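You operate a simulated robot arm through the tools that you are given. There is no shell and no other tool.

Carry out the task below with a simulated robot arm. There is one attempt and no reset: what you move stays moved.

## Task
Finish the three strings on the string bench and check them.
Fine: push the loose white and teal fittings home; yellow fitting on the white one, orange on the red one; then press check: all lamps must be green.
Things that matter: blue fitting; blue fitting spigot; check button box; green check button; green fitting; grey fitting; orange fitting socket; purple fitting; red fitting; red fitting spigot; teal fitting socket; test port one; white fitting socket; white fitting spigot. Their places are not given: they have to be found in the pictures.

Only the result counts: the job must be done as asked and must still hold three seconds after the hand-in. Knocking over, shifting, dropping, spilling or breaking anything else fails it.

## Robot
A 6-joint arm with a two-finger parallel gripper, fixed in place. Base frame: the origin is on the floor under the middle of its stand, x ahead of it, y to its left, z up; the work surface is at about z = 806. Lengths are in mm, angles in degrees, forces in N, time in s.
With the tool pointing down near the work surface it reaches from about 240 to 640 mm from the base axis. Its first joint turns from -66.0 to 66.0 degrees. Payload 2.7 kg.
Tool frame: the origin (TCP) lies between the finger pads and is the grasp point; the fingertips stand 23 mm ahead of it; z points along the fingers, y is the line along which they close. The gripper opens to 94 mm. The fingers are 38 mm wide and 10 mm thick; the gripper's body (54 by 96 mm) begins 39 mm behind the TCP.
Orientation is that of the tool frame in the base frame, as [roll, pitch, yaw] about the fixed x, y, z axes, in that order (R = Rz(yaw) Ry(pitch) Rx(roll)). With the fingers straight down and closing along the base's y, the tool's x points along the base's -x, its y along +y and its z along -z.

## Interface
- The arm moves only by the tool arm_command. Its argument "steps" is a list of rows, each a list of 3 entries, a list of its own where there are three numbers: the shift along the base's x, y, z in units of 300 mm (1.0 is 300 mm), then the turn, a rotation vector about the base's x, y, z in units of 45 degrees (1.0 is 45 degrees), then the closure, from 0 (fully open) to 1 (shut). In form: [[[dx, dy, dz], [ax, ay, az], grip], ...]. A call has 1 to 20 rows; each row is the pose to reach, as a shift and turn from the pose commanded when the call began. A call with a number of a shift or a turn outside -1 to 1 is refused whole. Each row takes 0.2 s and may step no farther than 50 mm and 8.6 degrees from the row before; otherwise, or with a gripper value out of range, the whole call is refused. A pose out of reach is approached as far as the arm can. The call stops where the force on the tool passes 40 N (or 10 N more than at its start, if that is more) or the arm is blocked; 0.2 s more then pass. Each finger travels about 45 mm/s and halts on what it meets, pressing with about 27 N; the grip force reading is that of the motor and also rises with nothing between the fingers. The clock runs only during rows and for 0.2 s after the last one: add rows that repeat a pose to give the fingers time. The reply holds the time, the measured pose of the TCP, the force on the tool along the base axes, the opening and the grip force, in the units named above and with some noise, with the torque about the TCP (base axes, N m) and any sound that the robot's microphone picked up.
- Cameras (640 x 400 px; columns grow to the right, rows downward): "scene" is fixed at [101.6, -451.8, 1391.3]; the picture's right is [0.57, -0.82, 0.00], its down [-0.52, -0.36, -0.77] and it looks along [0.63, 0.44, -0.64] (base axes); focal length 268 px, centre (320, 200). "wrist" rides on the gripper at [86, 16, -74] in the tool frame; the picture's right is [-0.18, 0.98, 0.00], its down [-0.58, -0.11, -0.81] and it looks along [-0.79, -0.15, 0.59] (tool axes); focal length 243 px, centre (320, 200).
- grab_frame(camera): a new picture of that camera. It takes no simulated time.
- point_at(camera, pixels): there is no depth. For up to 12 entries [column, row, z] of the newest picture of that camera ("zoom" is the newest enlarged one), the place [x, y] in the base frame at which the ray of that pixel passes the height z, good to about 2 mm, but the place of the scene camera against the robot may be out by one fixed shift of up to 18 mm in any direction. It takes no simulated time.
- enlarge(camera, box): a new picture of the part [left, top, right, bottom] of that camera's present view, enlarged. It takes no simulated time.
- hand_in(): hands the job in; it is judged then, once.

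Leave the gripper open and the arm clear of the work at the hand-in unless told otherwise.

The tools are called as name(argument=value, ...) on one line, values as JSON. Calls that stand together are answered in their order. arm_command: Moves the arm, as the interface text tells. Its arguments: {"type":"object","properties":{"steps":{"type":"array","items":{"type":"array"}}},"required":["steps"]} The other tools are called the same way: grab_frame (camera) takes a picture; point_at (camera, pixels) gives the place at which the rays of pixels pass given heights; enlarge (camera, box) takes an enlarged picture of a part of a camera's view; hand_in () hands the job in.

At the start:

```text
time_s: 0.0
tcp_pos: [413.1, -115.2, 1221.9]
orientation: [-180.0, 0.1, 179.9]
contact_force: [0.0, -0.6, -1.3]
wrist_torque: [0.0, 0.03, -0.01]
width: 93.8
finger_force: 0.1
```

scene: 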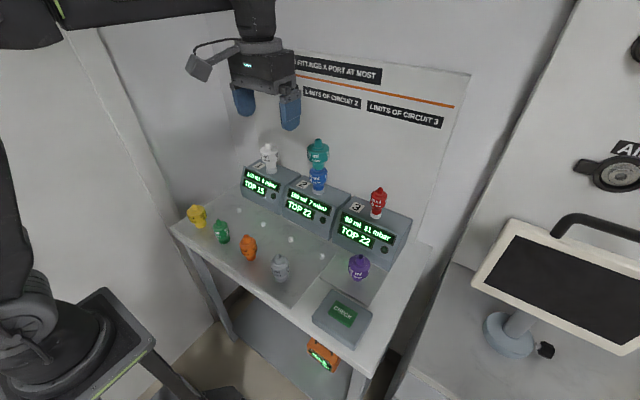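
wrist: 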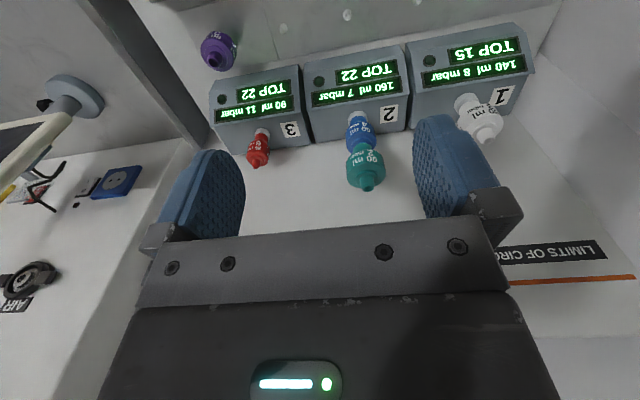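

I see three test boxes with a white, a teal-on-blue and a red fitting, loose yellow, green, orange, grey and purple fittings, and a CHECK button. I'll enlarge the bench parts first to read the details.

enlarge(camera="scene", box=[225, 125, 425, 250])

enlarge(camera="scene", box=[170, 190, 390, 380])

enlarge(camera="scene", box=[280, 45, 480, 170])

enlarge(camera="wrist", box=[190, 0, 550, 220])

```text
3.20 times, centred on (325, 188) of scene
```

zoom: 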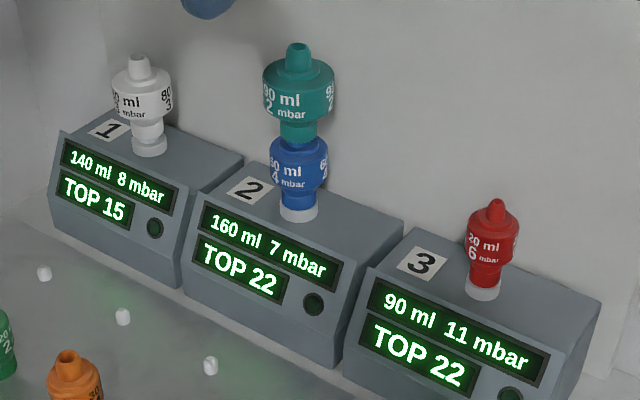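

```text
2.11 times, centred on (280, 285) of scene
```

zoom: 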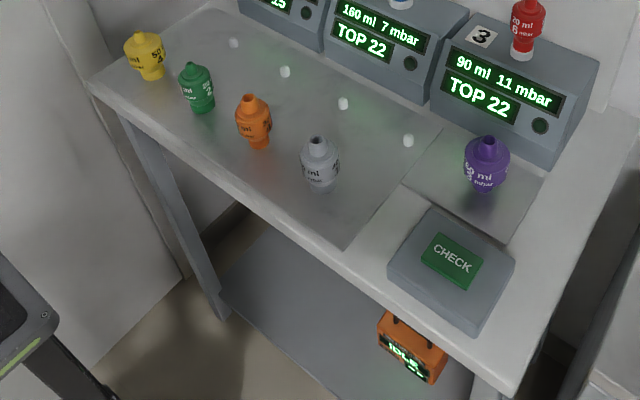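

```text
3.20 times, centred on (380, 108) of scene
```

zoom: 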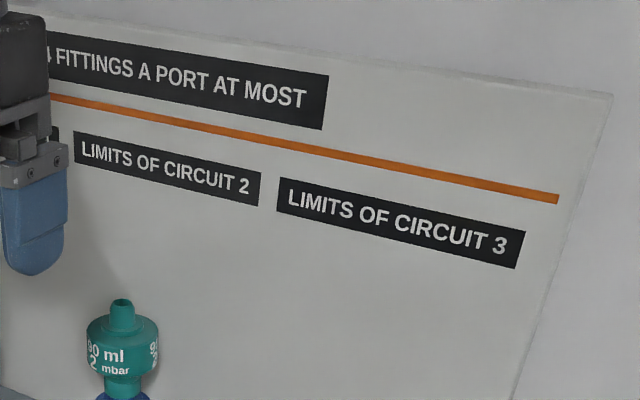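

```text
1.78 times, centred on (370, 110) of wrist
```

zoom: 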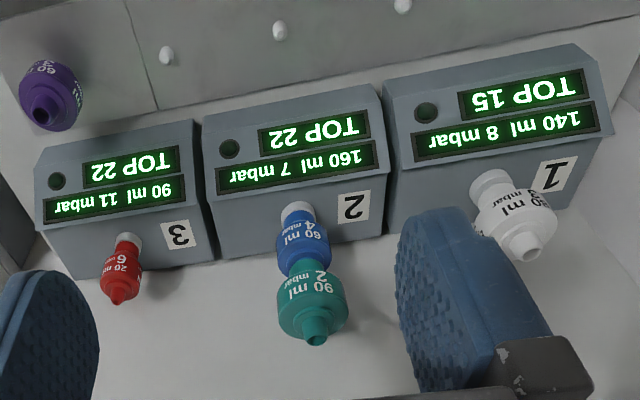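

Displays read 140 ml/8 mbar/TOP 15, 160 ml/7 mbar/TOP 22 and 90 ml/11 mbar/TOP 22. White and teal seem to sit high on their seats. Next I compute rough places from both cameras (fresh frames): loose fittings at table height, port bases at several heights.

grab_frame(camera="scene")

grab_frame(camera="wrist")

point_at(camera="scene", pixels=[[200, 227, 806], [222, 242, 806], [249, 260, 806], [280, 280, 806], [359, 277, 806], [342, 314, 840], [272, 172, 900], [318, 192, 900], [377, 217, 900], [272, 172, 870], [318, 192, 870], [377, 217, 870]])

point_at(camera="wrist", pixels=[[263, 133, 900], [356, 116, 900], [465, 101, 900], [263, 133, 870], [356, 116, 870], [465, 101, 870], [212, 36, 806], [283, 28, 806], [347, 15, 806]])

```text
taken
```

scene: 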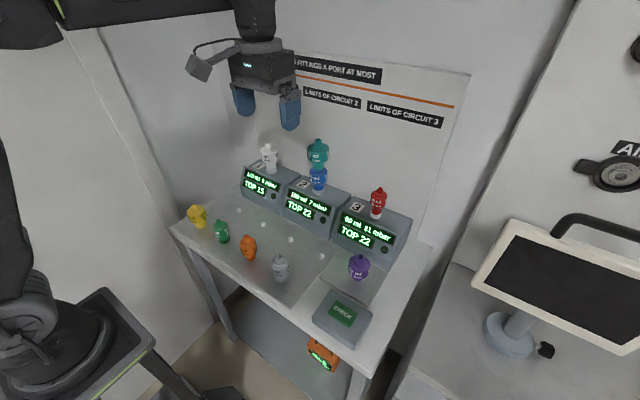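

```text
taken
```

wrist: 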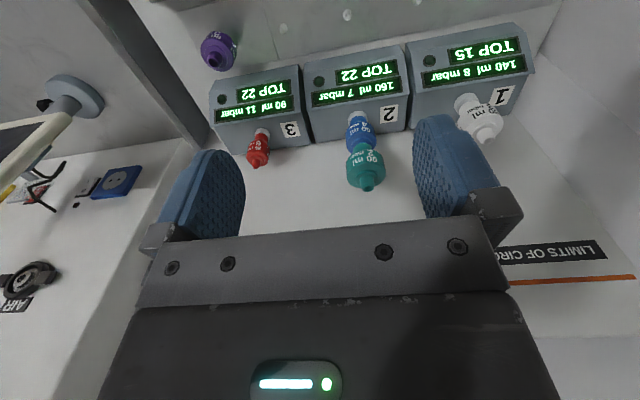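

```text
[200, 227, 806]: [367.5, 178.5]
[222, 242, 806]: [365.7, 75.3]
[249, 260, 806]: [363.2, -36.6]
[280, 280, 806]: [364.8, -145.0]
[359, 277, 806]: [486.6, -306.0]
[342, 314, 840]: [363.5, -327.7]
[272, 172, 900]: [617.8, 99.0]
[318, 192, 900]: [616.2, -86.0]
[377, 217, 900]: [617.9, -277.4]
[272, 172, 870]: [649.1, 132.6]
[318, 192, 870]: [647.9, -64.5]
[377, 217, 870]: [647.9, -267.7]
```

```text
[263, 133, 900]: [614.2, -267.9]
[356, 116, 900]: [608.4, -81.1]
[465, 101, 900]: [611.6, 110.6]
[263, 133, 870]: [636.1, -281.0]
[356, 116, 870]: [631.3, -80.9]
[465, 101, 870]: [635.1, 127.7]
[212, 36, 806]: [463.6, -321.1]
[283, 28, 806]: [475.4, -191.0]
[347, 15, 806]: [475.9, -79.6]
```

The ports lie at roughly x≈612, y≈-270, -81 and +110, and the loose fittings stand along x≈365. I'll move the arm back and down to look at the loose fittings with the wrist camera, in free air.

arm_command(steps=[[[-0.07, 0.08, -0.07], [0, 0, 0], 0], [[-0.14, 0.16, -0.14], [0, 0, 0], 0], [[-0.21, 0.24, -0.21], [0, 0, 0], 0], [[-0.28, 0.32, -0.28], [0, 0, 0], 0], [[-0.35, 0.4, -0.35], [0, 0, 0], 0], [[-0.42, 0.48, -0.42], [0, 0, 0], 0], [[-0.42, 0.48, -0.42], [0, 0, 0], 0]])

grab_frame(camera="wrist")

grab_frame(camera="scene")

```text
time_s: 1.6
tcp_pos: [285.9, 27.1, 1096.1]
orientation: [179.9, 0.1, -180.0]
contact_force: [0.3, -1.3, 0.6]
wrist_torque: [-0.03, 0.01, -0.02]
width: 93.9
finger_force: 0.1
```

```text
taken
```

wrist: 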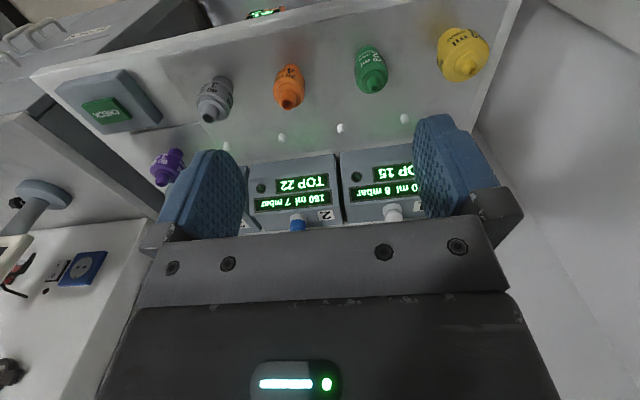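

```text
taken
```

scene: 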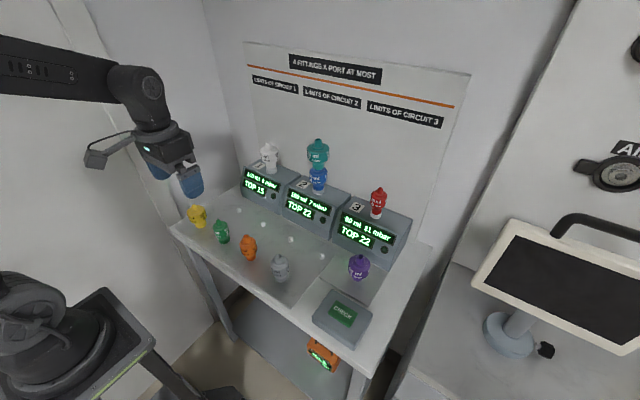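

The wrist view now shows the whole row of loose fittings. I'll enlarge it to read the labels and find their geometry.

enlarge(camera="wrist", box=[180, 10, 340, 130])

enlarge(camera="wrist", box=[340, 10, 500, 130])

enlarge(camera="wrist", box=[40, 50, 220, 200])

enlarge(camera="scene", box=[180, 190, 300, 290])

enlarge(camera="scene", box=[235, 130, 345, 205])

enlarge(camera="scene", box=[330, 170, 430, 270])

```text
3.33 times, centred on (260, 70) of wrist
```

zoom: 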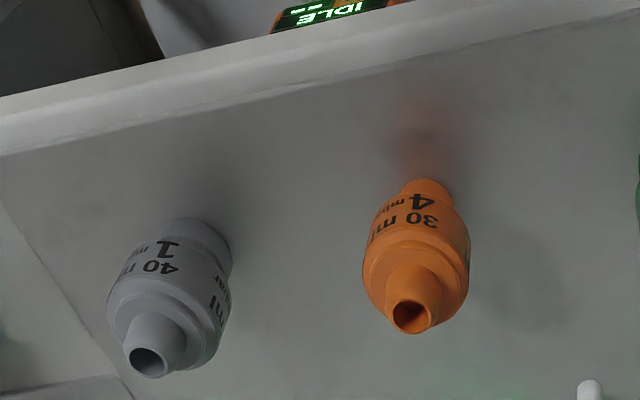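

```text
3.33 times, centred on (420, 70) of wrist
```

zoom: 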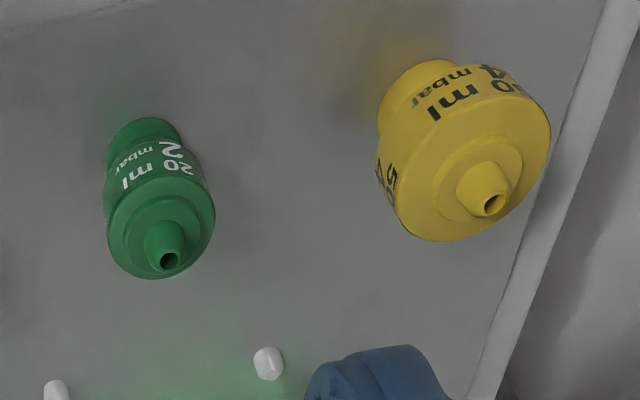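

```text
2.67 times, centred on (130, 125) of wrist
```

zoom: 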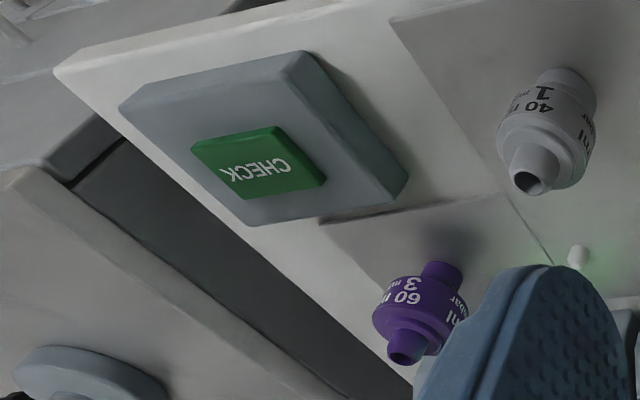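

```text
4.00 times, centred on (240, 240) of scene
```

zoom: 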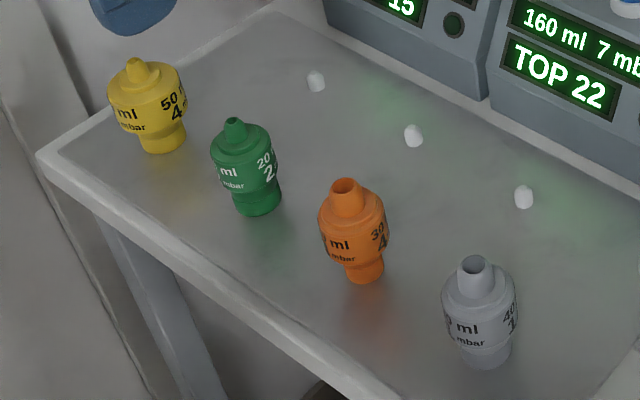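

```text
5.33 times, centred on (290, 168) of scene
```

zoom: 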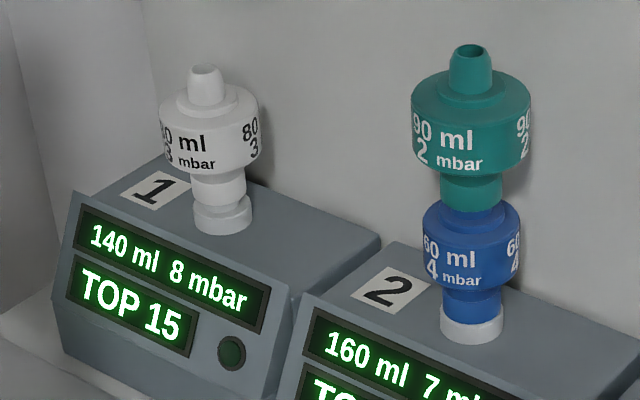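

```text
4.00 times, centred on (380, 220) of scene
```

zoom: 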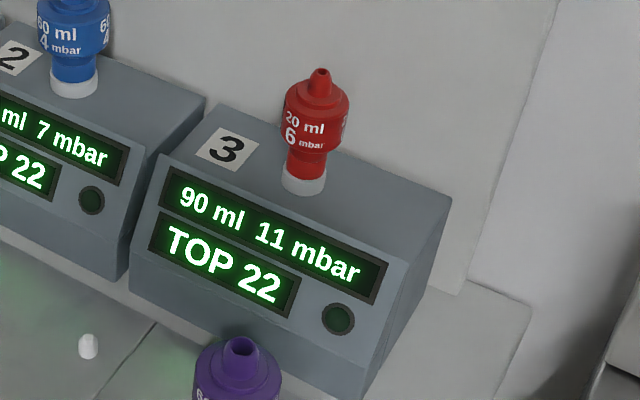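

Labels: white 80 ml/3 mbar, blue 60/4, teal 90/2, red 20/6, yellow 50/4, orange 30/4 – so the asked strings fit the limits. The white and teal necks look raised. Now I take rays of the spigot tops in this wrist picture (yellow top ≈ (472,70), orange top ≈ (290,104)) at candidate heights, then move lower for triangulation.

enlarge(camera="wrist", box=[240, 40, 340, 120])

enlarge(camera="wrist", box=[420, 10, 520, 90])

point_at(camera="wrist", pixels=[[286.5, 104.5, 870], [286.5, 104.5, 885], [286.5, 104.5, 900], [471.5, 71, 870], [471.5, 71, 885], [471.5, 71, 900]])

```text
5.00 times, centred on (290, 80) of wrist
```

zoom: 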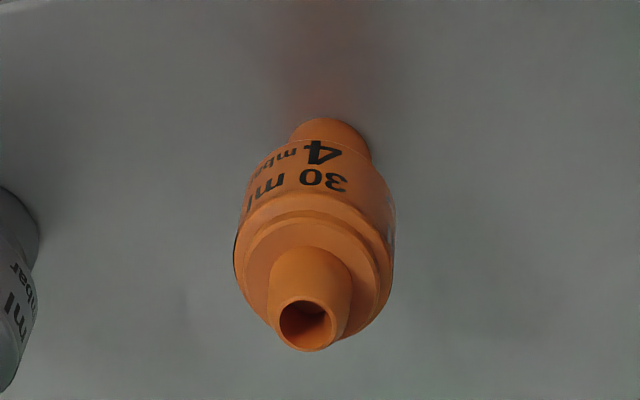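

```text
5.00 times, centred on (470, 50) of wrist
```

zoom: 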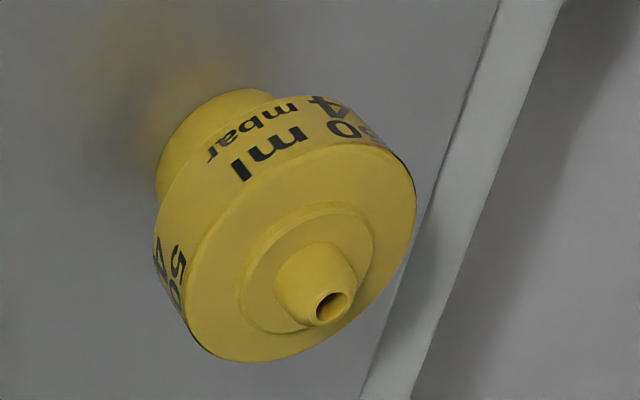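

```text
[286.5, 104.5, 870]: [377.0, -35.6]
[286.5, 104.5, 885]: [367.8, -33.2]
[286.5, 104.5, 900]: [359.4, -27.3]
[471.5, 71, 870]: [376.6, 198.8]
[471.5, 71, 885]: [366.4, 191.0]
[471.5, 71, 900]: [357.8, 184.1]
```

Orange spigot top ray gives about (368,-33) and yellow about (367,190) if tops are near z=885. I'll move to look squarely at the yellow fitting from a lower pose (fingertips stay above z=960, well above fittings).

arm_command(steps=[[[-0.01, 0.107, -0.07], [0, 0, 0], 0], [[-0.02, 0.214, -0.14], [0, 0, 0], 0], [[-0.03, 0.321, -0.21], [0, 0, 0], 0], [[-0.04, 0.428, -0.28], [0, 0, 0], 0], [[-0.05, 0.535, -0.35], [0, 0, 0], 0], [[-0.05, 0.535, -0.35], [0, 0, 0], 0]])

grab_frame(camera="wrist")

```text
time_s: 3.0
tcp_pos: [270.8, 189.8, 986.2]
orientation: [-180.0, 0.0, -179.9]
contact_force: [0.0, -0.4, 0.5]
wrist_torque: [-0.02, -0.01, -0.01]
width: 93.8
finger_force: 0.0
```

```text
taken
```

wrist: 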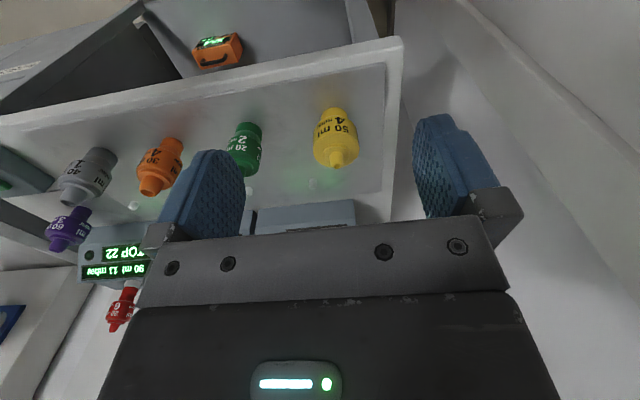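

Yellow is at about (336,140) in the wrist view between the fingers. I enlarge it to mark the spigot top, body edges and neck.

enlarge(camera="wrist", box=[296, 95, 376, 175])

enlarge(camera="wrist", box=[40, 100, 200, 200])

```text
5.00 times, centred on (336, 135) of wrist
```

zoom: 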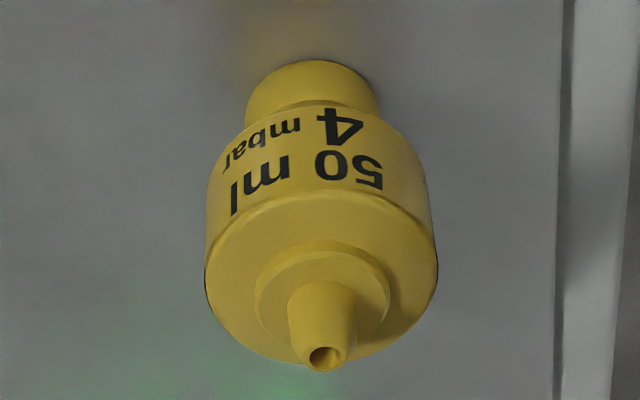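

```text
4.00 times, centred on (120, 150) of wrist
```

zoom: 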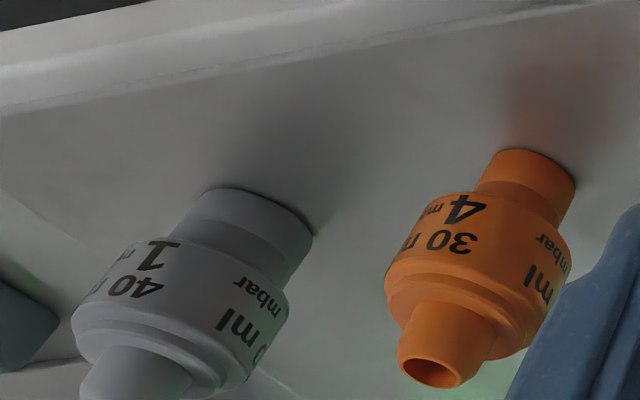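

Yellow: spigot top centre at wrist px (337,166), near base edge (334,107), body top rim widest from (313,149) to (359,149). I'll get rays at several heights.

point_at(camera="wrist", pixels=[[337, 166.2, 870], [337, 166.2, 885], [337, 166.2, 900], [334.4, 107.4, 806], [313, 148.5, 850], [359.4, 148.5, 850], [148, 193.2, 870], [148, 193.2, 885], [148, 193.2, 900], [313, 148.5, 860], [359.4, 148.5, 860]])

```text
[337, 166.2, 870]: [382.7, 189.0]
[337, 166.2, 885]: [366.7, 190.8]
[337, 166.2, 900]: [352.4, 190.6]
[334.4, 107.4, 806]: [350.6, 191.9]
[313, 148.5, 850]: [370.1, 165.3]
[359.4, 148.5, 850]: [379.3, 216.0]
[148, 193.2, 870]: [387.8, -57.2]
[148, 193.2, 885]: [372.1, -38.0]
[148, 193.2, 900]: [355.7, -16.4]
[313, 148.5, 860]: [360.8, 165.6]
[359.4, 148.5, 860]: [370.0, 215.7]
```

Yellow top is pinned at (366.5, 191) z≈885, body about 51 mm wide with rim near z≈859; orange near (366,-32). Next I move up and forward to look at the white fitting on port 1.

arm_command(steps=[[[0.0, 0.0, 0.12], [0, 0, 0], 0], [[0.1, -0.04, 0.22], [0, 0, 0], 0], [[0.2, -0.08, 0.31], [0, 0, 0], 0], [[0.3, -0.12, 0.31], [0, 0, 0], 0], [[0.4, -0.16, 0.31], [0, 0, 0], 0], [[0.5, -0.2, 0.31], [0, 0, 0], 0], [[0.6, -0.24, 0.31], [0, 0, 0], 0], [[0.7, -0.267, 0.31], [0, 0, 0], 0], [[0.7, -0.267, 0.31], [0, 0, 0], 0]])

grab_frame(camera="wrist")

enlarge(camera="wrist", box=[260, 60, 400, 160])

```text
time_s: 5.0
tcp_pos: [482.6, 109.8, 1082.8]
orientation: [180.0, 0.0, -180.0]
contact_force: [0.1, 0.2, 0.0]
wrist_torque: [0.0, -0.02, -0.02]
width: 93.9
finger_force: 0.0
```

```text
taken
```

wrist: 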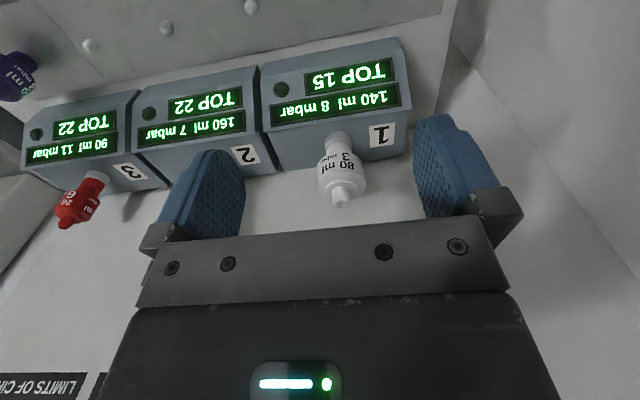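

```text
4.00 times, centred on (330, 110) of wrist
```

zoom: 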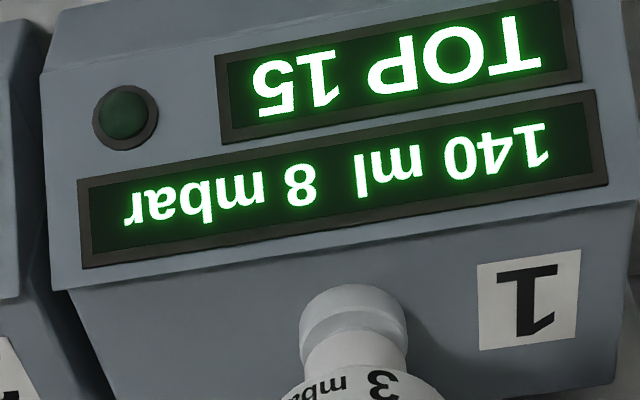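

White is in view at (342,170). I'll enlarge it to see spigot top, body rim and port collar.

enlarge(camera="wrist", box=[302, 125, 382, 215])

enlarge(camera="wrist", box=[30, 150, 130, 240])

```text
4.44 times, centred on (342, 170) of wrist
```

zoom: 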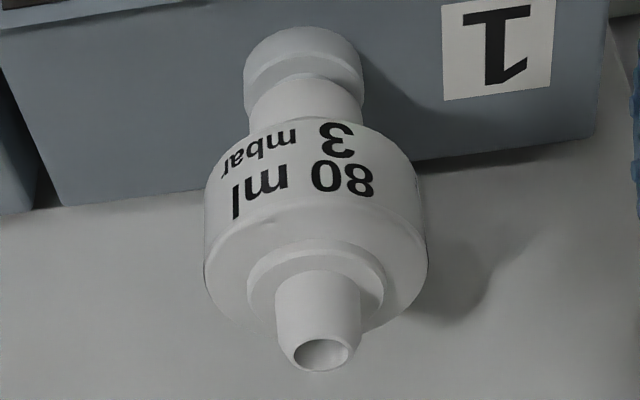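

```text
4.44 times, centred on (80, 195) of wrist
```

zoom: 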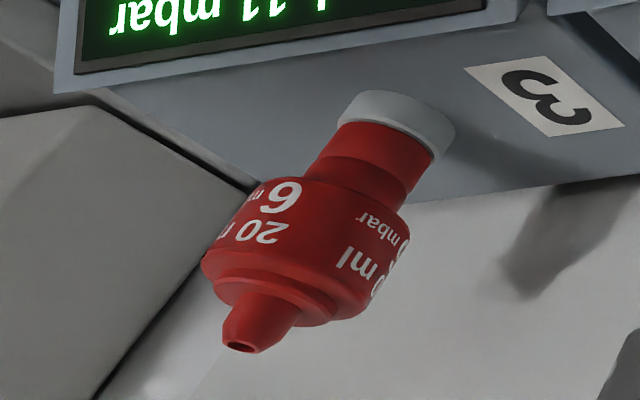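

White: spigot top at (342.2,205), body rim from (316,183) to (366,183), collar near edge (338,132). Red top at (62,228). I'll take rays at several heights.

point_at(camera="wrist", pixels=[[342.2, 204.9, 960], [342.2, 204.9, 980], [342.2, 204.9, 1000], [338.2, 131.7, 880], [338.2, 131.7, 890], [338.2, 131.7, 900], [316.1, 183.5, 950], [366.3, 183, 950], [316.1, 183.5, 970], [366.3, 183, 970], [62, 228.3, 960], [62, 228.3, 980]])

```text
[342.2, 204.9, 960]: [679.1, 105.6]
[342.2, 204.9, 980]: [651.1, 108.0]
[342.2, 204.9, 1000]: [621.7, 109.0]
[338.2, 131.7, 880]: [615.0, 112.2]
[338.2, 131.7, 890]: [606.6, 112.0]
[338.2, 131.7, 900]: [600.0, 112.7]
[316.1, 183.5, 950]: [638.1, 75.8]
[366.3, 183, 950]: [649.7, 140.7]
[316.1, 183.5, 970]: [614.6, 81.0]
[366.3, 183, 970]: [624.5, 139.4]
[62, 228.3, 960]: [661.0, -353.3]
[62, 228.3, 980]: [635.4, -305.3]
```

White centre y≈110; I need another viewing angle for x and z. I'll go high above the ports (z≈1250), rising first so the teal stack is cleared.

arm_command(steps=[[[0.0, 0.0, 0.15], [0, 0, 0], 0], [[0.0, 0.0, 0.3], [0, 0, 0], 0], [[0.0, -0.05, 0.44], [0, 0, 0], 0], [[0.05, -0.16, 0.556], [0, 0, 0], 0], [[0.1, -0.3, 0.556], [0, 0, 0], 0], [[0.14, -0.44, 0.556], [0, 0, 0], 0], [[0.18, -0.58, 0.556], [0, 0, 0], 0], [[0.19, -0.633, 0.556], [0, 0, 0], 0], [[0.19, -0.633, 0.556], [0, 0, 0], 0]])

grab_frame(camera="wrist")

```text
refused: row 4 steps farther than a row can; nothing moved
```

```text
taken
```

wrist: 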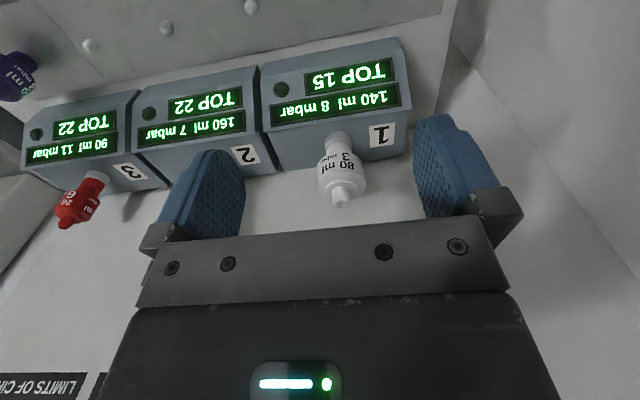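

The call was refused because one row stepped too far (about 51 mm). I'll repeat with smaller steps.

arm_command(steps=[[[0.0, 0.0, 0.14], [0, 0, 0], 0], [[0.0, 0.0, 0.28], [0, 0, 0], 0], [[0.0, -0.05, 0.4], [0, 0, 0], 0], [[0.04, -0.12, 0.5], [0, 0, 0], 0], [[0.07, -0.23, 0.556], [0, 0, 0], 0], [[0.11, -0.36, 0.556], [0, 0, 0], 0], [[0.15, -0.49, 0.556], [0, 0, 0], 0], [[0.19, -0.6, 0.556], [0, 0, 0], 0], [[0.19, -0.633, 0.556], [0, 0, 0], 0], [[0.19, -0.633, 0.556], [0, 0, 0], 0]])

grab_frame(camera="wrist")

```text
time_s: 7.2
tcp_pos: [525.8, -75.0, 1239.2]
orientation: [-179.9, 0.1, -180.0]
contact_force: [-0.2, -0.2, 0.0]
wrist_torque: [0.02, 0.01, -0.01]
width: 94.2
finger_force: 0.0
out of reach, approached as far as the arm can: row 7, 8, 9, 10
```

```text
taken
```

wrist: 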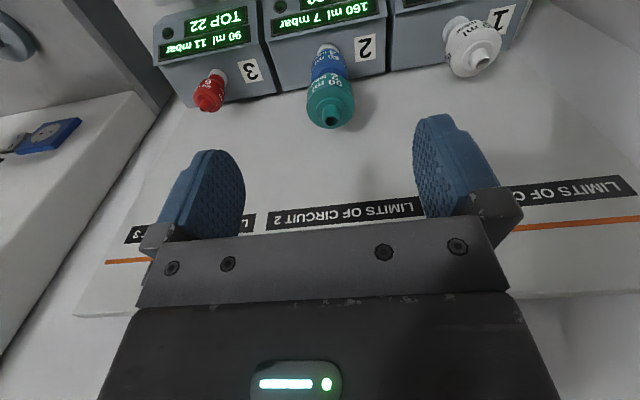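

The arm stopped at its reach limit (526,-75,1239), which still gives a good steep view. White top ≈ (480,58), teal top ≈ (331,117), red top ≈ (207,105). I enlarge each.

enlarge(camera="wrist", box=[430, 0, 530, 90])

enlarge(camera="wrist", box=[285, 40, 385, 140])

enlarge(camera="wrist", box=[165, 40, 265, 130])

```text
4.44 times, centred on (480, 45) of wrist
```

zoom: 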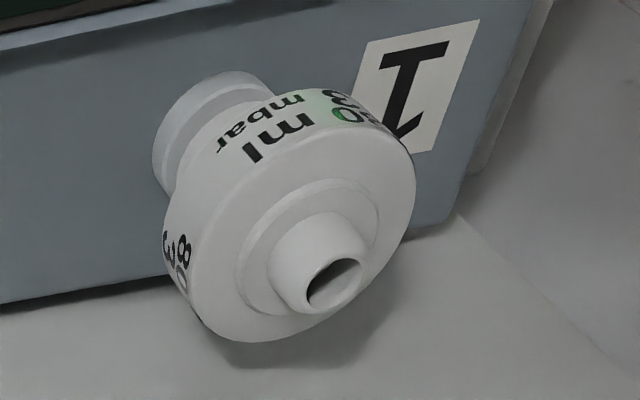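

```text
4.00 times, centred on (335, 90) of wrist
```

zoom: 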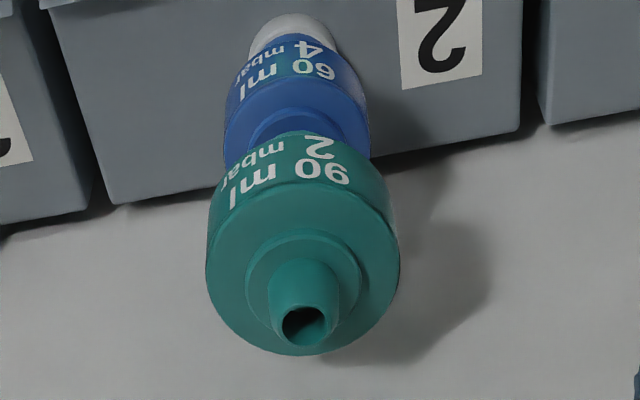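

```text
4.44 times, centred on (215, 85) of wrist
```

zoom: 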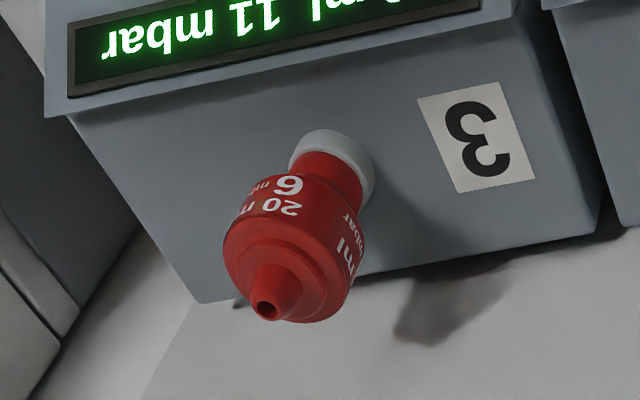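

Spigot tops: white (483.2,63.7), teal (331,121.5), red (202.8,109.5). I take rays at several heights, to intersect with the earlier view.

point_at(camera="wrist", pixels=[[483.2, 63.7, 980], [483.2, 63.7, 1000], [483.2, 63.7, 1020], [331, 121.5, 1020], [331, 121.5, 1040], [331, 121.5, 1060], [202.8, 109.5, 950], [202.8, 109.5, 970], [202.8, 109.5, 990]])

```text
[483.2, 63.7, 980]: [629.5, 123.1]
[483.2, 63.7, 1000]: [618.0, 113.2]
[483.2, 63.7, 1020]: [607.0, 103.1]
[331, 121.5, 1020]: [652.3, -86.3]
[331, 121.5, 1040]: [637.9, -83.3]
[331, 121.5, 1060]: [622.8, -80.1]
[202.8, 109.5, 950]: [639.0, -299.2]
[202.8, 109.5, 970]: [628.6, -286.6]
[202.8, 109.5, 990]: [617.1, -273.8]
```

From two views: white top ≈ (615.5,110,1004), red top ≈ (615.5,-271,994), teal top ≈ (616,-79,1069). The ports are near the edge of reach, so I'll work with the tool tilted outward by about 20° about the y axis (pads still close along y). Now moving above/behind the white fitting with that tilt for a close look.

arm_command(steps=[[[-0.067, 0.067, -0.1], [0, -0.1, 0], 0], [[-0.067, 0.167, -0.183], [0, -0.2, 0], 0], [[-0.067, 0.283, -0.25], [0, -0.3, 0], 0], [[-0.067, 0.4, -0.317], [0, -0.4, 0], 0], [[-0.067, 0.517, -0.383], [0, -0.444, 0], 0], [[-0.05, 0.627, -0.44], [0, -0.444, 0], 0], [[0, 0.633, -0.467], [0, -0.444, 0], 0], [[0, 0.633, -0.467], [0, -0.444, 0], 0]])

grab_frame(camera="wrist")

grab_frame(camera="scene")

```text
time_s: 9.0
tcp_pos: [528.2, 113.4, 1099.2]
orientation: [-179.9, 20.1, -180.0]
contact_force: [-0.1, -0.8, -0.6]
wrist_torque: [0.03, 0.0, 0.01]
width: 94.1
finger_force: 0.0
```

```text
taken
```

wrist: 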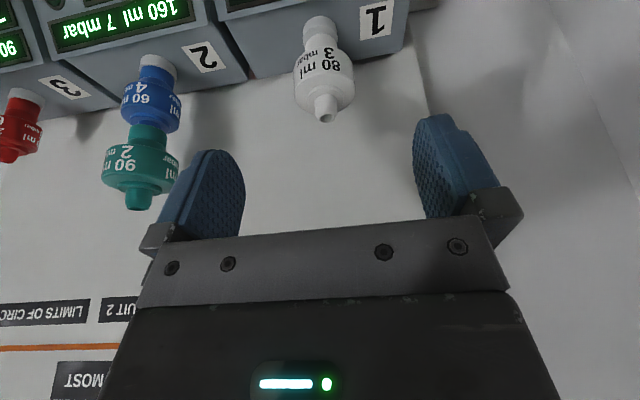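

```text
taken
```

scene: 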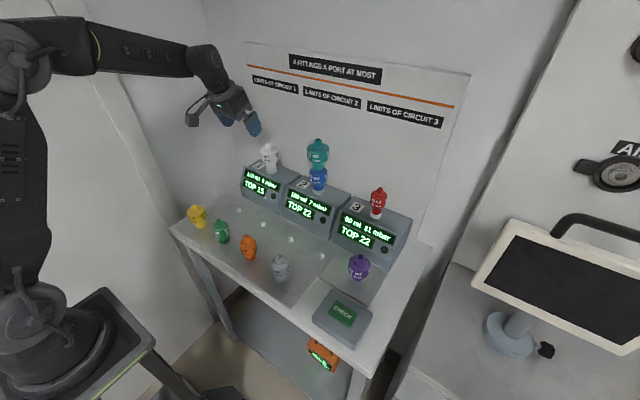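

The tilt works (pose 528,113,1099). White is at (323,75) and teal/blue at (145,150) in the wrist view. I enlarge both for exact features.

enlarge(camera="wrist", box=[275, 5, 375, 130])

enlarge(camera="wrist", box=[90, 45, 200, 220])

```text
3.20 times, centred on (325, 68) of wrist
```

zoom: 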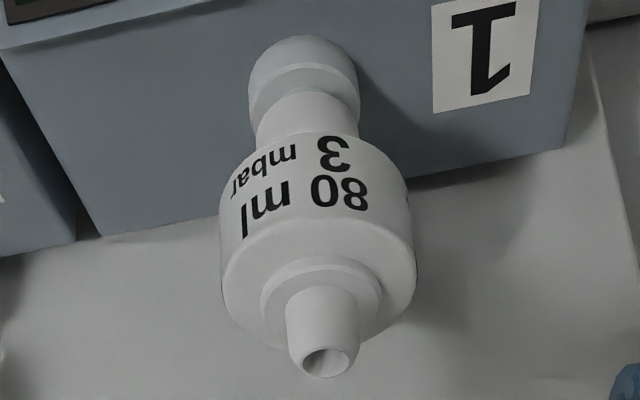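

```text
2.29 times, centred on (145, 132) of wrist
```

zoom: 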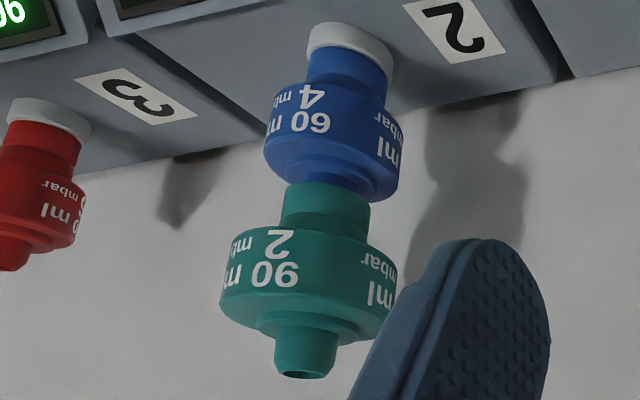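

White top centre ≈ (326.9,118.4), rim edges (294.4,91)/(354.7,87); teal top ≈ (137,206.7). Taking rays for these.

point_at(camera="wrist", pixels=[[326.9, 118.4, 995], [326.9, 118.4, 1005], [326.9, 118.4, 1015], [294.4, 91.2, 975], [354.7, 87.2, 975], [294.4, 91.2, 985], [354.7, 87.2, 985], [137, 206.7, 1060], [137, 206.7, 1070], [137, 206.7, 1080], [319.7, 16.5, 895], [319.7, 16.5, 905]])

```text
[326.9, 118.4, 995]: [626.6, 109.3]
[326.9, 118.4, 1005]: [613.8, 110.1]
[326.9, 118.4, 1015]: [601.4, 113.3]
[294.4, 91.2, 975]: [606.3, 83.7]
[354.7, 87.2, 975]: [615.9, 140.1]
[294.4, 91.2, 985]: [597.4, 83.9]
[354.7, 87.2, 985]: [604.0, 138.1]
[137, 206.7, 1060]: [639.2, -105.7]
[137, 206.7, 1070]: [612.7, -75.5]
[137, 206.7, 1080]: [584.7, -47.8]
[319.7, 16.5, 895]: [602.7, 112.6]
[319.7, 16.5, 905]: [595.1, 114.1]
```

Consistent: white axis ≈ (616,111), top z≈1003.5; teal ≈ (616,-79), top z≈1069 (ports spaced 190 mm). Now I move over the white fitting, fingers open, stopping with the fingertips at its spigot-top level.

arm_command(steps=[[[0.1, -0.003, -0.07], [0, 0, 0], 0], [[0.2, -0.006, -0.14], [0, 0, 0], 0], [[0.293, -0.008, -0.21], [0, 0, 0], 0], [[0.293, -0.008, -0.23], [0, 0, 0], 0], [[0.293, -0.008, -0.23], [0, 0, 0], 0]])

grab_frame(camera="wrist")

enlarge(camera="scene", box=[215, 90, 345, 200])

```text
time_s: 10.2
tcp_pos: [614.8, 111.9, 1031.0]
orientation: [-180.0, 20.0, 179.9]
contact_force: [0.4, 0.4, 0.3]
wrist_torque: [0.01, 0.03, -0.03]
width: 93.9
finger_force: 0.1
```

```text
taken
```

wrist: 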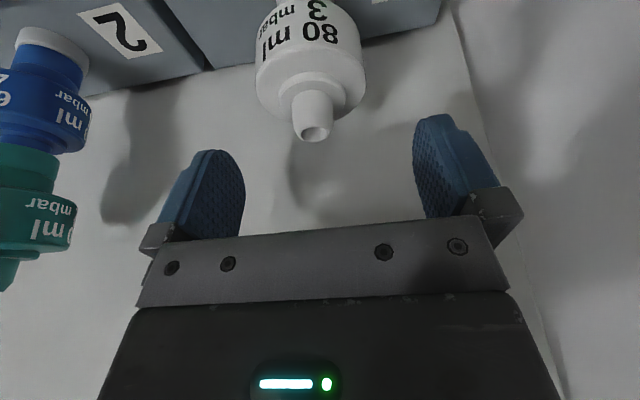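

```text
3.64 times, centred on (280, 145) of scene
```

zoom: 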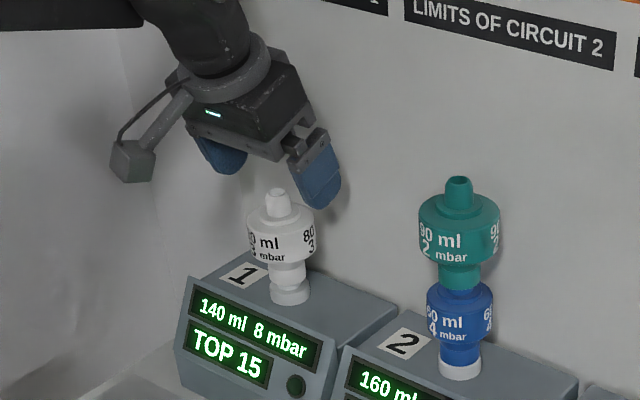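

White's spigot top shows at about (314,132), close to the tool axis column 320. I check its place at z≈1003 and the rim edges at (256,85)/(366,78).

enlarge(camera="wrist", box=[240, 0, 380, 150])

point_at(camera="wrist", pixels=[[315, 132.5, 1000], [315, 132.5, 1004], [315, 132.5, 1008], [256, 85, 972], [366, 78, 972], [256, 85, 978], [366, 78, 978]])

```text
2.67 times, centred on (310, 75) of wrist
```

zoom: 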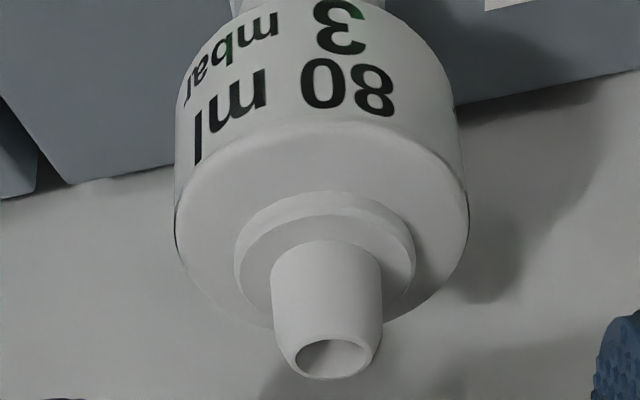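

```text
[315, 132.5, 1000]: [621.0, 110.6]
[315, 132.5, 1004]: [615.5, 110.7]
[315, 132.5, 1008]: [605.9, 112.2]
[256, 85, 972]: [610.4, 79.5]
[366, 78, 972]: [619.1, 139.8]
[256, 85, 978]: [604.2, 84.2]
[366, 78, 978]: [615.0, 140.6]
```

White axis is at y≈110.7, x≈615; the tool is within about 1 mm. I descend to TCP z≈971 around the body with the fingers open, slowly.

arm_command(steps=[[[0, -0.003, -0.06], [0, 0, 0], 0], [[0, -0.003, -0.11], [0, 0, 0], 0], [[0, -0.003, -0.15], [0, 0, 0], 0], [[0, -0.003, -0.18], [0, 0, 0], 0], [[0, -0.003, -0.2], [0, 0, 0], 0], [[0, -0.003, -0.2], [0, 0, 0], 0]])

grab_frame(camera="wrist")

enlarge(camera="scene", box=[215, 90, 345, 200])

```text
time_s: 11.6
tcp_pos: [614.4, 109.7, 971.4]
orientation: [-180.0, 20.1, 180.0]
contact_force: [0.1, 0.2, 0.6]
wrist_torque: [-0.01, -0.02, 0.01]
width: 93.9
finger_force: 0.0
```

```text
taken
```

wrist: 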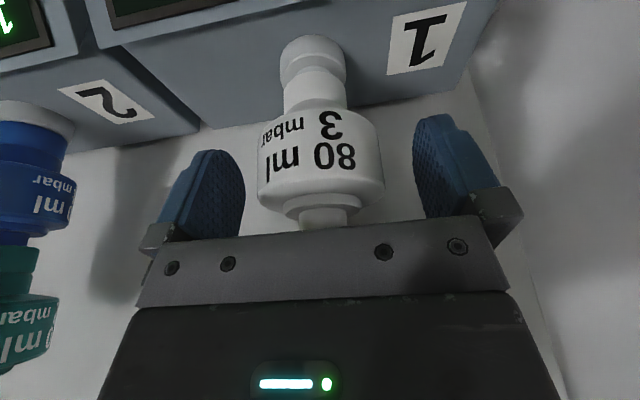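

```text
3.64 times, centred on (280, 145) of scene
```

zoom: 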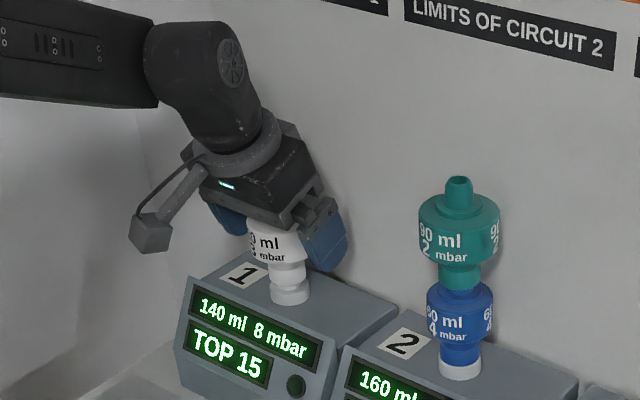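

White's body spans columns 257–384 (middle 320.5), well centred between the fingers. I close the gripper on its body, holding the pose.

arm_command(steps=[[[0, 0, 0], [0, 0, 0], 0.3], [[0, 0, 0], [0, 0, 0], 0.6], [[0, 0, 0], [0, 0, 0], 1], [[0, 0, 0], [0, 0, 0], 1], [[0, 0, 0], [0, 0, 0], 1]])

grab_frame(camera="wrist")

```text
time_s: 12.8
tcp_pos: [613.7, 109.5, 971.7]
orientation: [180.0, 20.1, 180.0]
contact_force: [0.1, 0.7, 0.3]
wrist_torque: [0.04, 0.01, 0.0]
width: 57.0
finger_force: 27.1
```

```text
taken
```

wrist: 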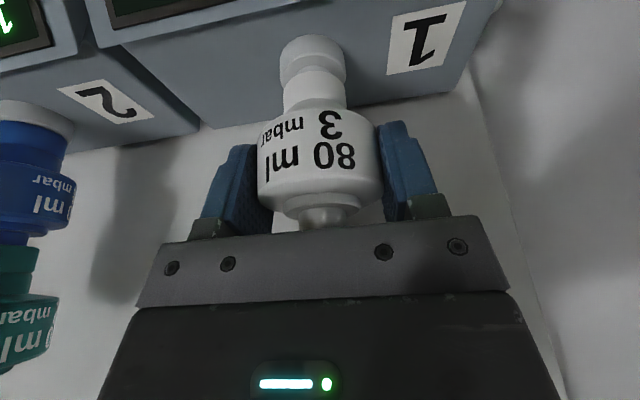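

Gripped at width 57 mm with near-zero side force. Now I push straight down in small steps (2 mm per row), up to 10 mm, and watch force and sound.

arm_command(steps=[[[0, 0, -0.007], [0, 0, 0], 1], [[0, 0, -0.014], [0, 0, 0], 1], [[0, 0, -0.021], [0, 0, 0], 1], [[0, 0, -0.028], [0, 0, 0], 1], [[0, 0, -0.034], [0, 0, 0], 1]])

grab_frame(camera="wrist")

```text
time_s: 14.0
tcp_pos: [614.5, 109.2, 962.6]
orientation: [180.0, 20.1, 179.9]
contact_force: [-7.9, -3.0, 15.1]
wrist_torque: [-0.29, 0.38, -0.01]
width: 56.8
finger_force: 26.9
```

```text
taken
```

wrist: 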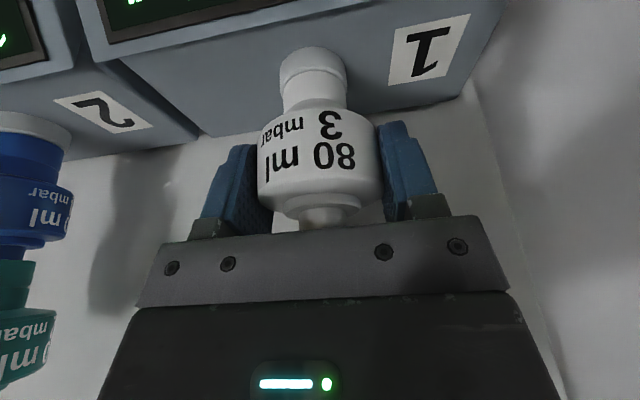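

The white fitting moved down with the gripper about 9 mm; upward reaction 15 N, not blocked, no click yet. I continue pushing another few mm.

arm_command(steps=[[[0, 0, -0.005], [0, 0, 0], 1], [[0, 0, -0.01], [0, 0, 0], 1], [[0, 0, -0.015], [0, 0, 0], 1], [[0, 0, -0.02], [0, 0, 0], 1], [[0, 0, -0.025], [0, 0, 0], 1], [[0, 0, -0.03], [0, 0, 0], 1]])

enlarge(camera="wrist", box=[240, 20, 400, 240])

enlarge(camera="scene", box=[215, 90, 345, 200])

```text
time_s: 15.4
tcp_pos: [614.1, 109.3, 956.3]
orientation: [179.8, 20.5, 180.0]
contact_force: [-7.5, -8.0, 31.0]
wrist_torque: [-0.4, 0.3, -0.01]
width: 56.9
finger_force: 26.5
```

```text
1.82 times, centred on (320, 130) of wrist
```

zoom: 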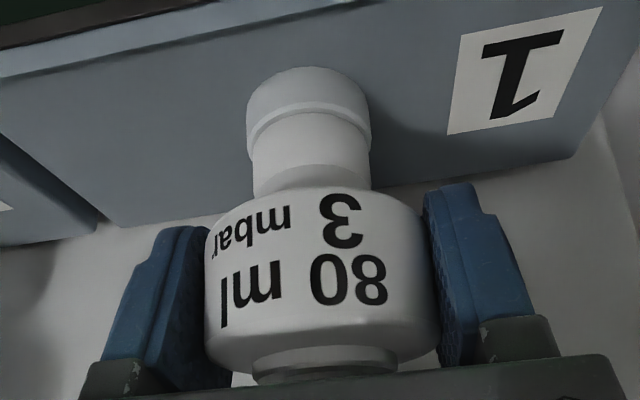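

```text
3.64 times, centred on (280, 145) of scene
```

zoom: 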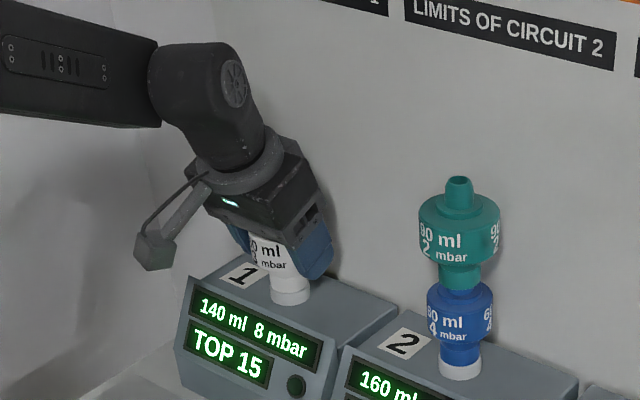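

Reaction is now 31 N with the TCP at z=956.3 and no click heard. I take a full wrist frame to check whether the fitting slipped in the fingers or is seated.

grab_frame(camera="wrist")

enlarge(camera="scene", box=[245, 140, 295, 190])

enlarge(camera="scene", box=[350, 175, 410, 235])

```text
taken
```

wrist: 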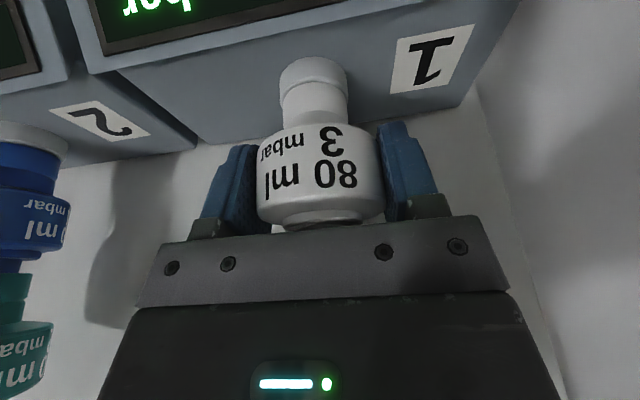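

```text
8.00 times, centred on (270, 165) of scene
```

zoom: 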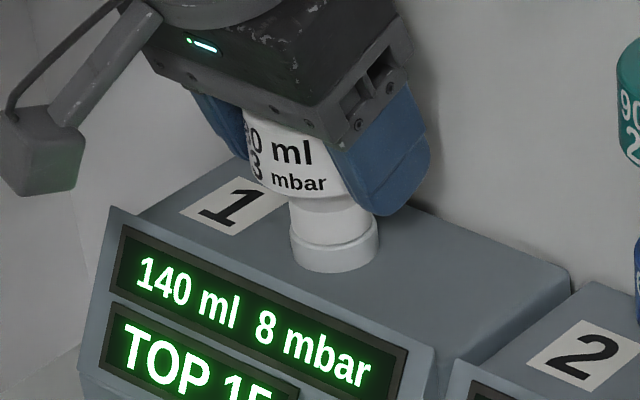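

```text
6.67 times, centred on (380, 205) of scene
```

zoom: 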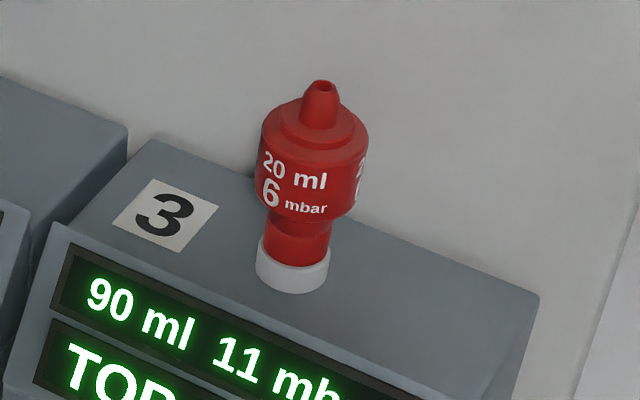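

The fitting slid up in the fingers at the end, i.e. it stopped moving: collar-to-body spacing now matches the seated red one (both about 7.4 in equal units), so it appears bottomed. I open the gripper in place and then rise straight up.

arm_command(steps=[[[0, 0, 0.005], [0, 0, 0], 0.3], [[0, 0, 0.005], [0, 0, 0], 0], [[0, 0, 0.005], [0, 0, 0], 0], [[0, 0, 0.03], [0, 0, 0], 0], [[0, 0, 0.09], [0, 0, 0], 0], [[0, 0, 0.18], [0, 0, 0], 0], [[0, 0, 0.28], [0, 0, 0], 0], [[0, 0, 0.28], [0, 0, 0], 0]])

grab_frame(camera="wrist")

enlarge(camera="scene", box=[235, 130, 305, 190])

```text
time_s: 17.2
tcp_pos: [615.6, 110.6, 1034.0]
orientation: [-180.0, 19.9, -180.0]
contact_force: [0.2, 0.5, -0.3]
wrist_torque: [0.0, -0.02, 0.0]
width: 93.9
finger_force: 0.1
```

```text
taken
```

wrist: 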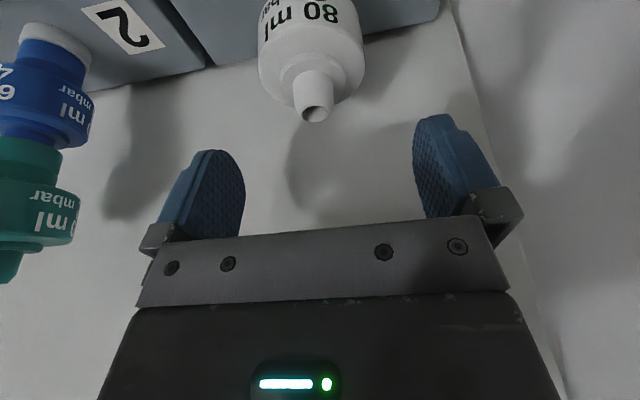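

```text
6.67 times, centred on (270, 160) of scene
```

zoom: 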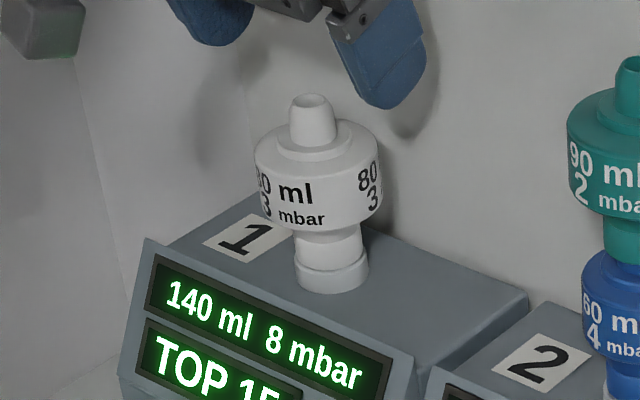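

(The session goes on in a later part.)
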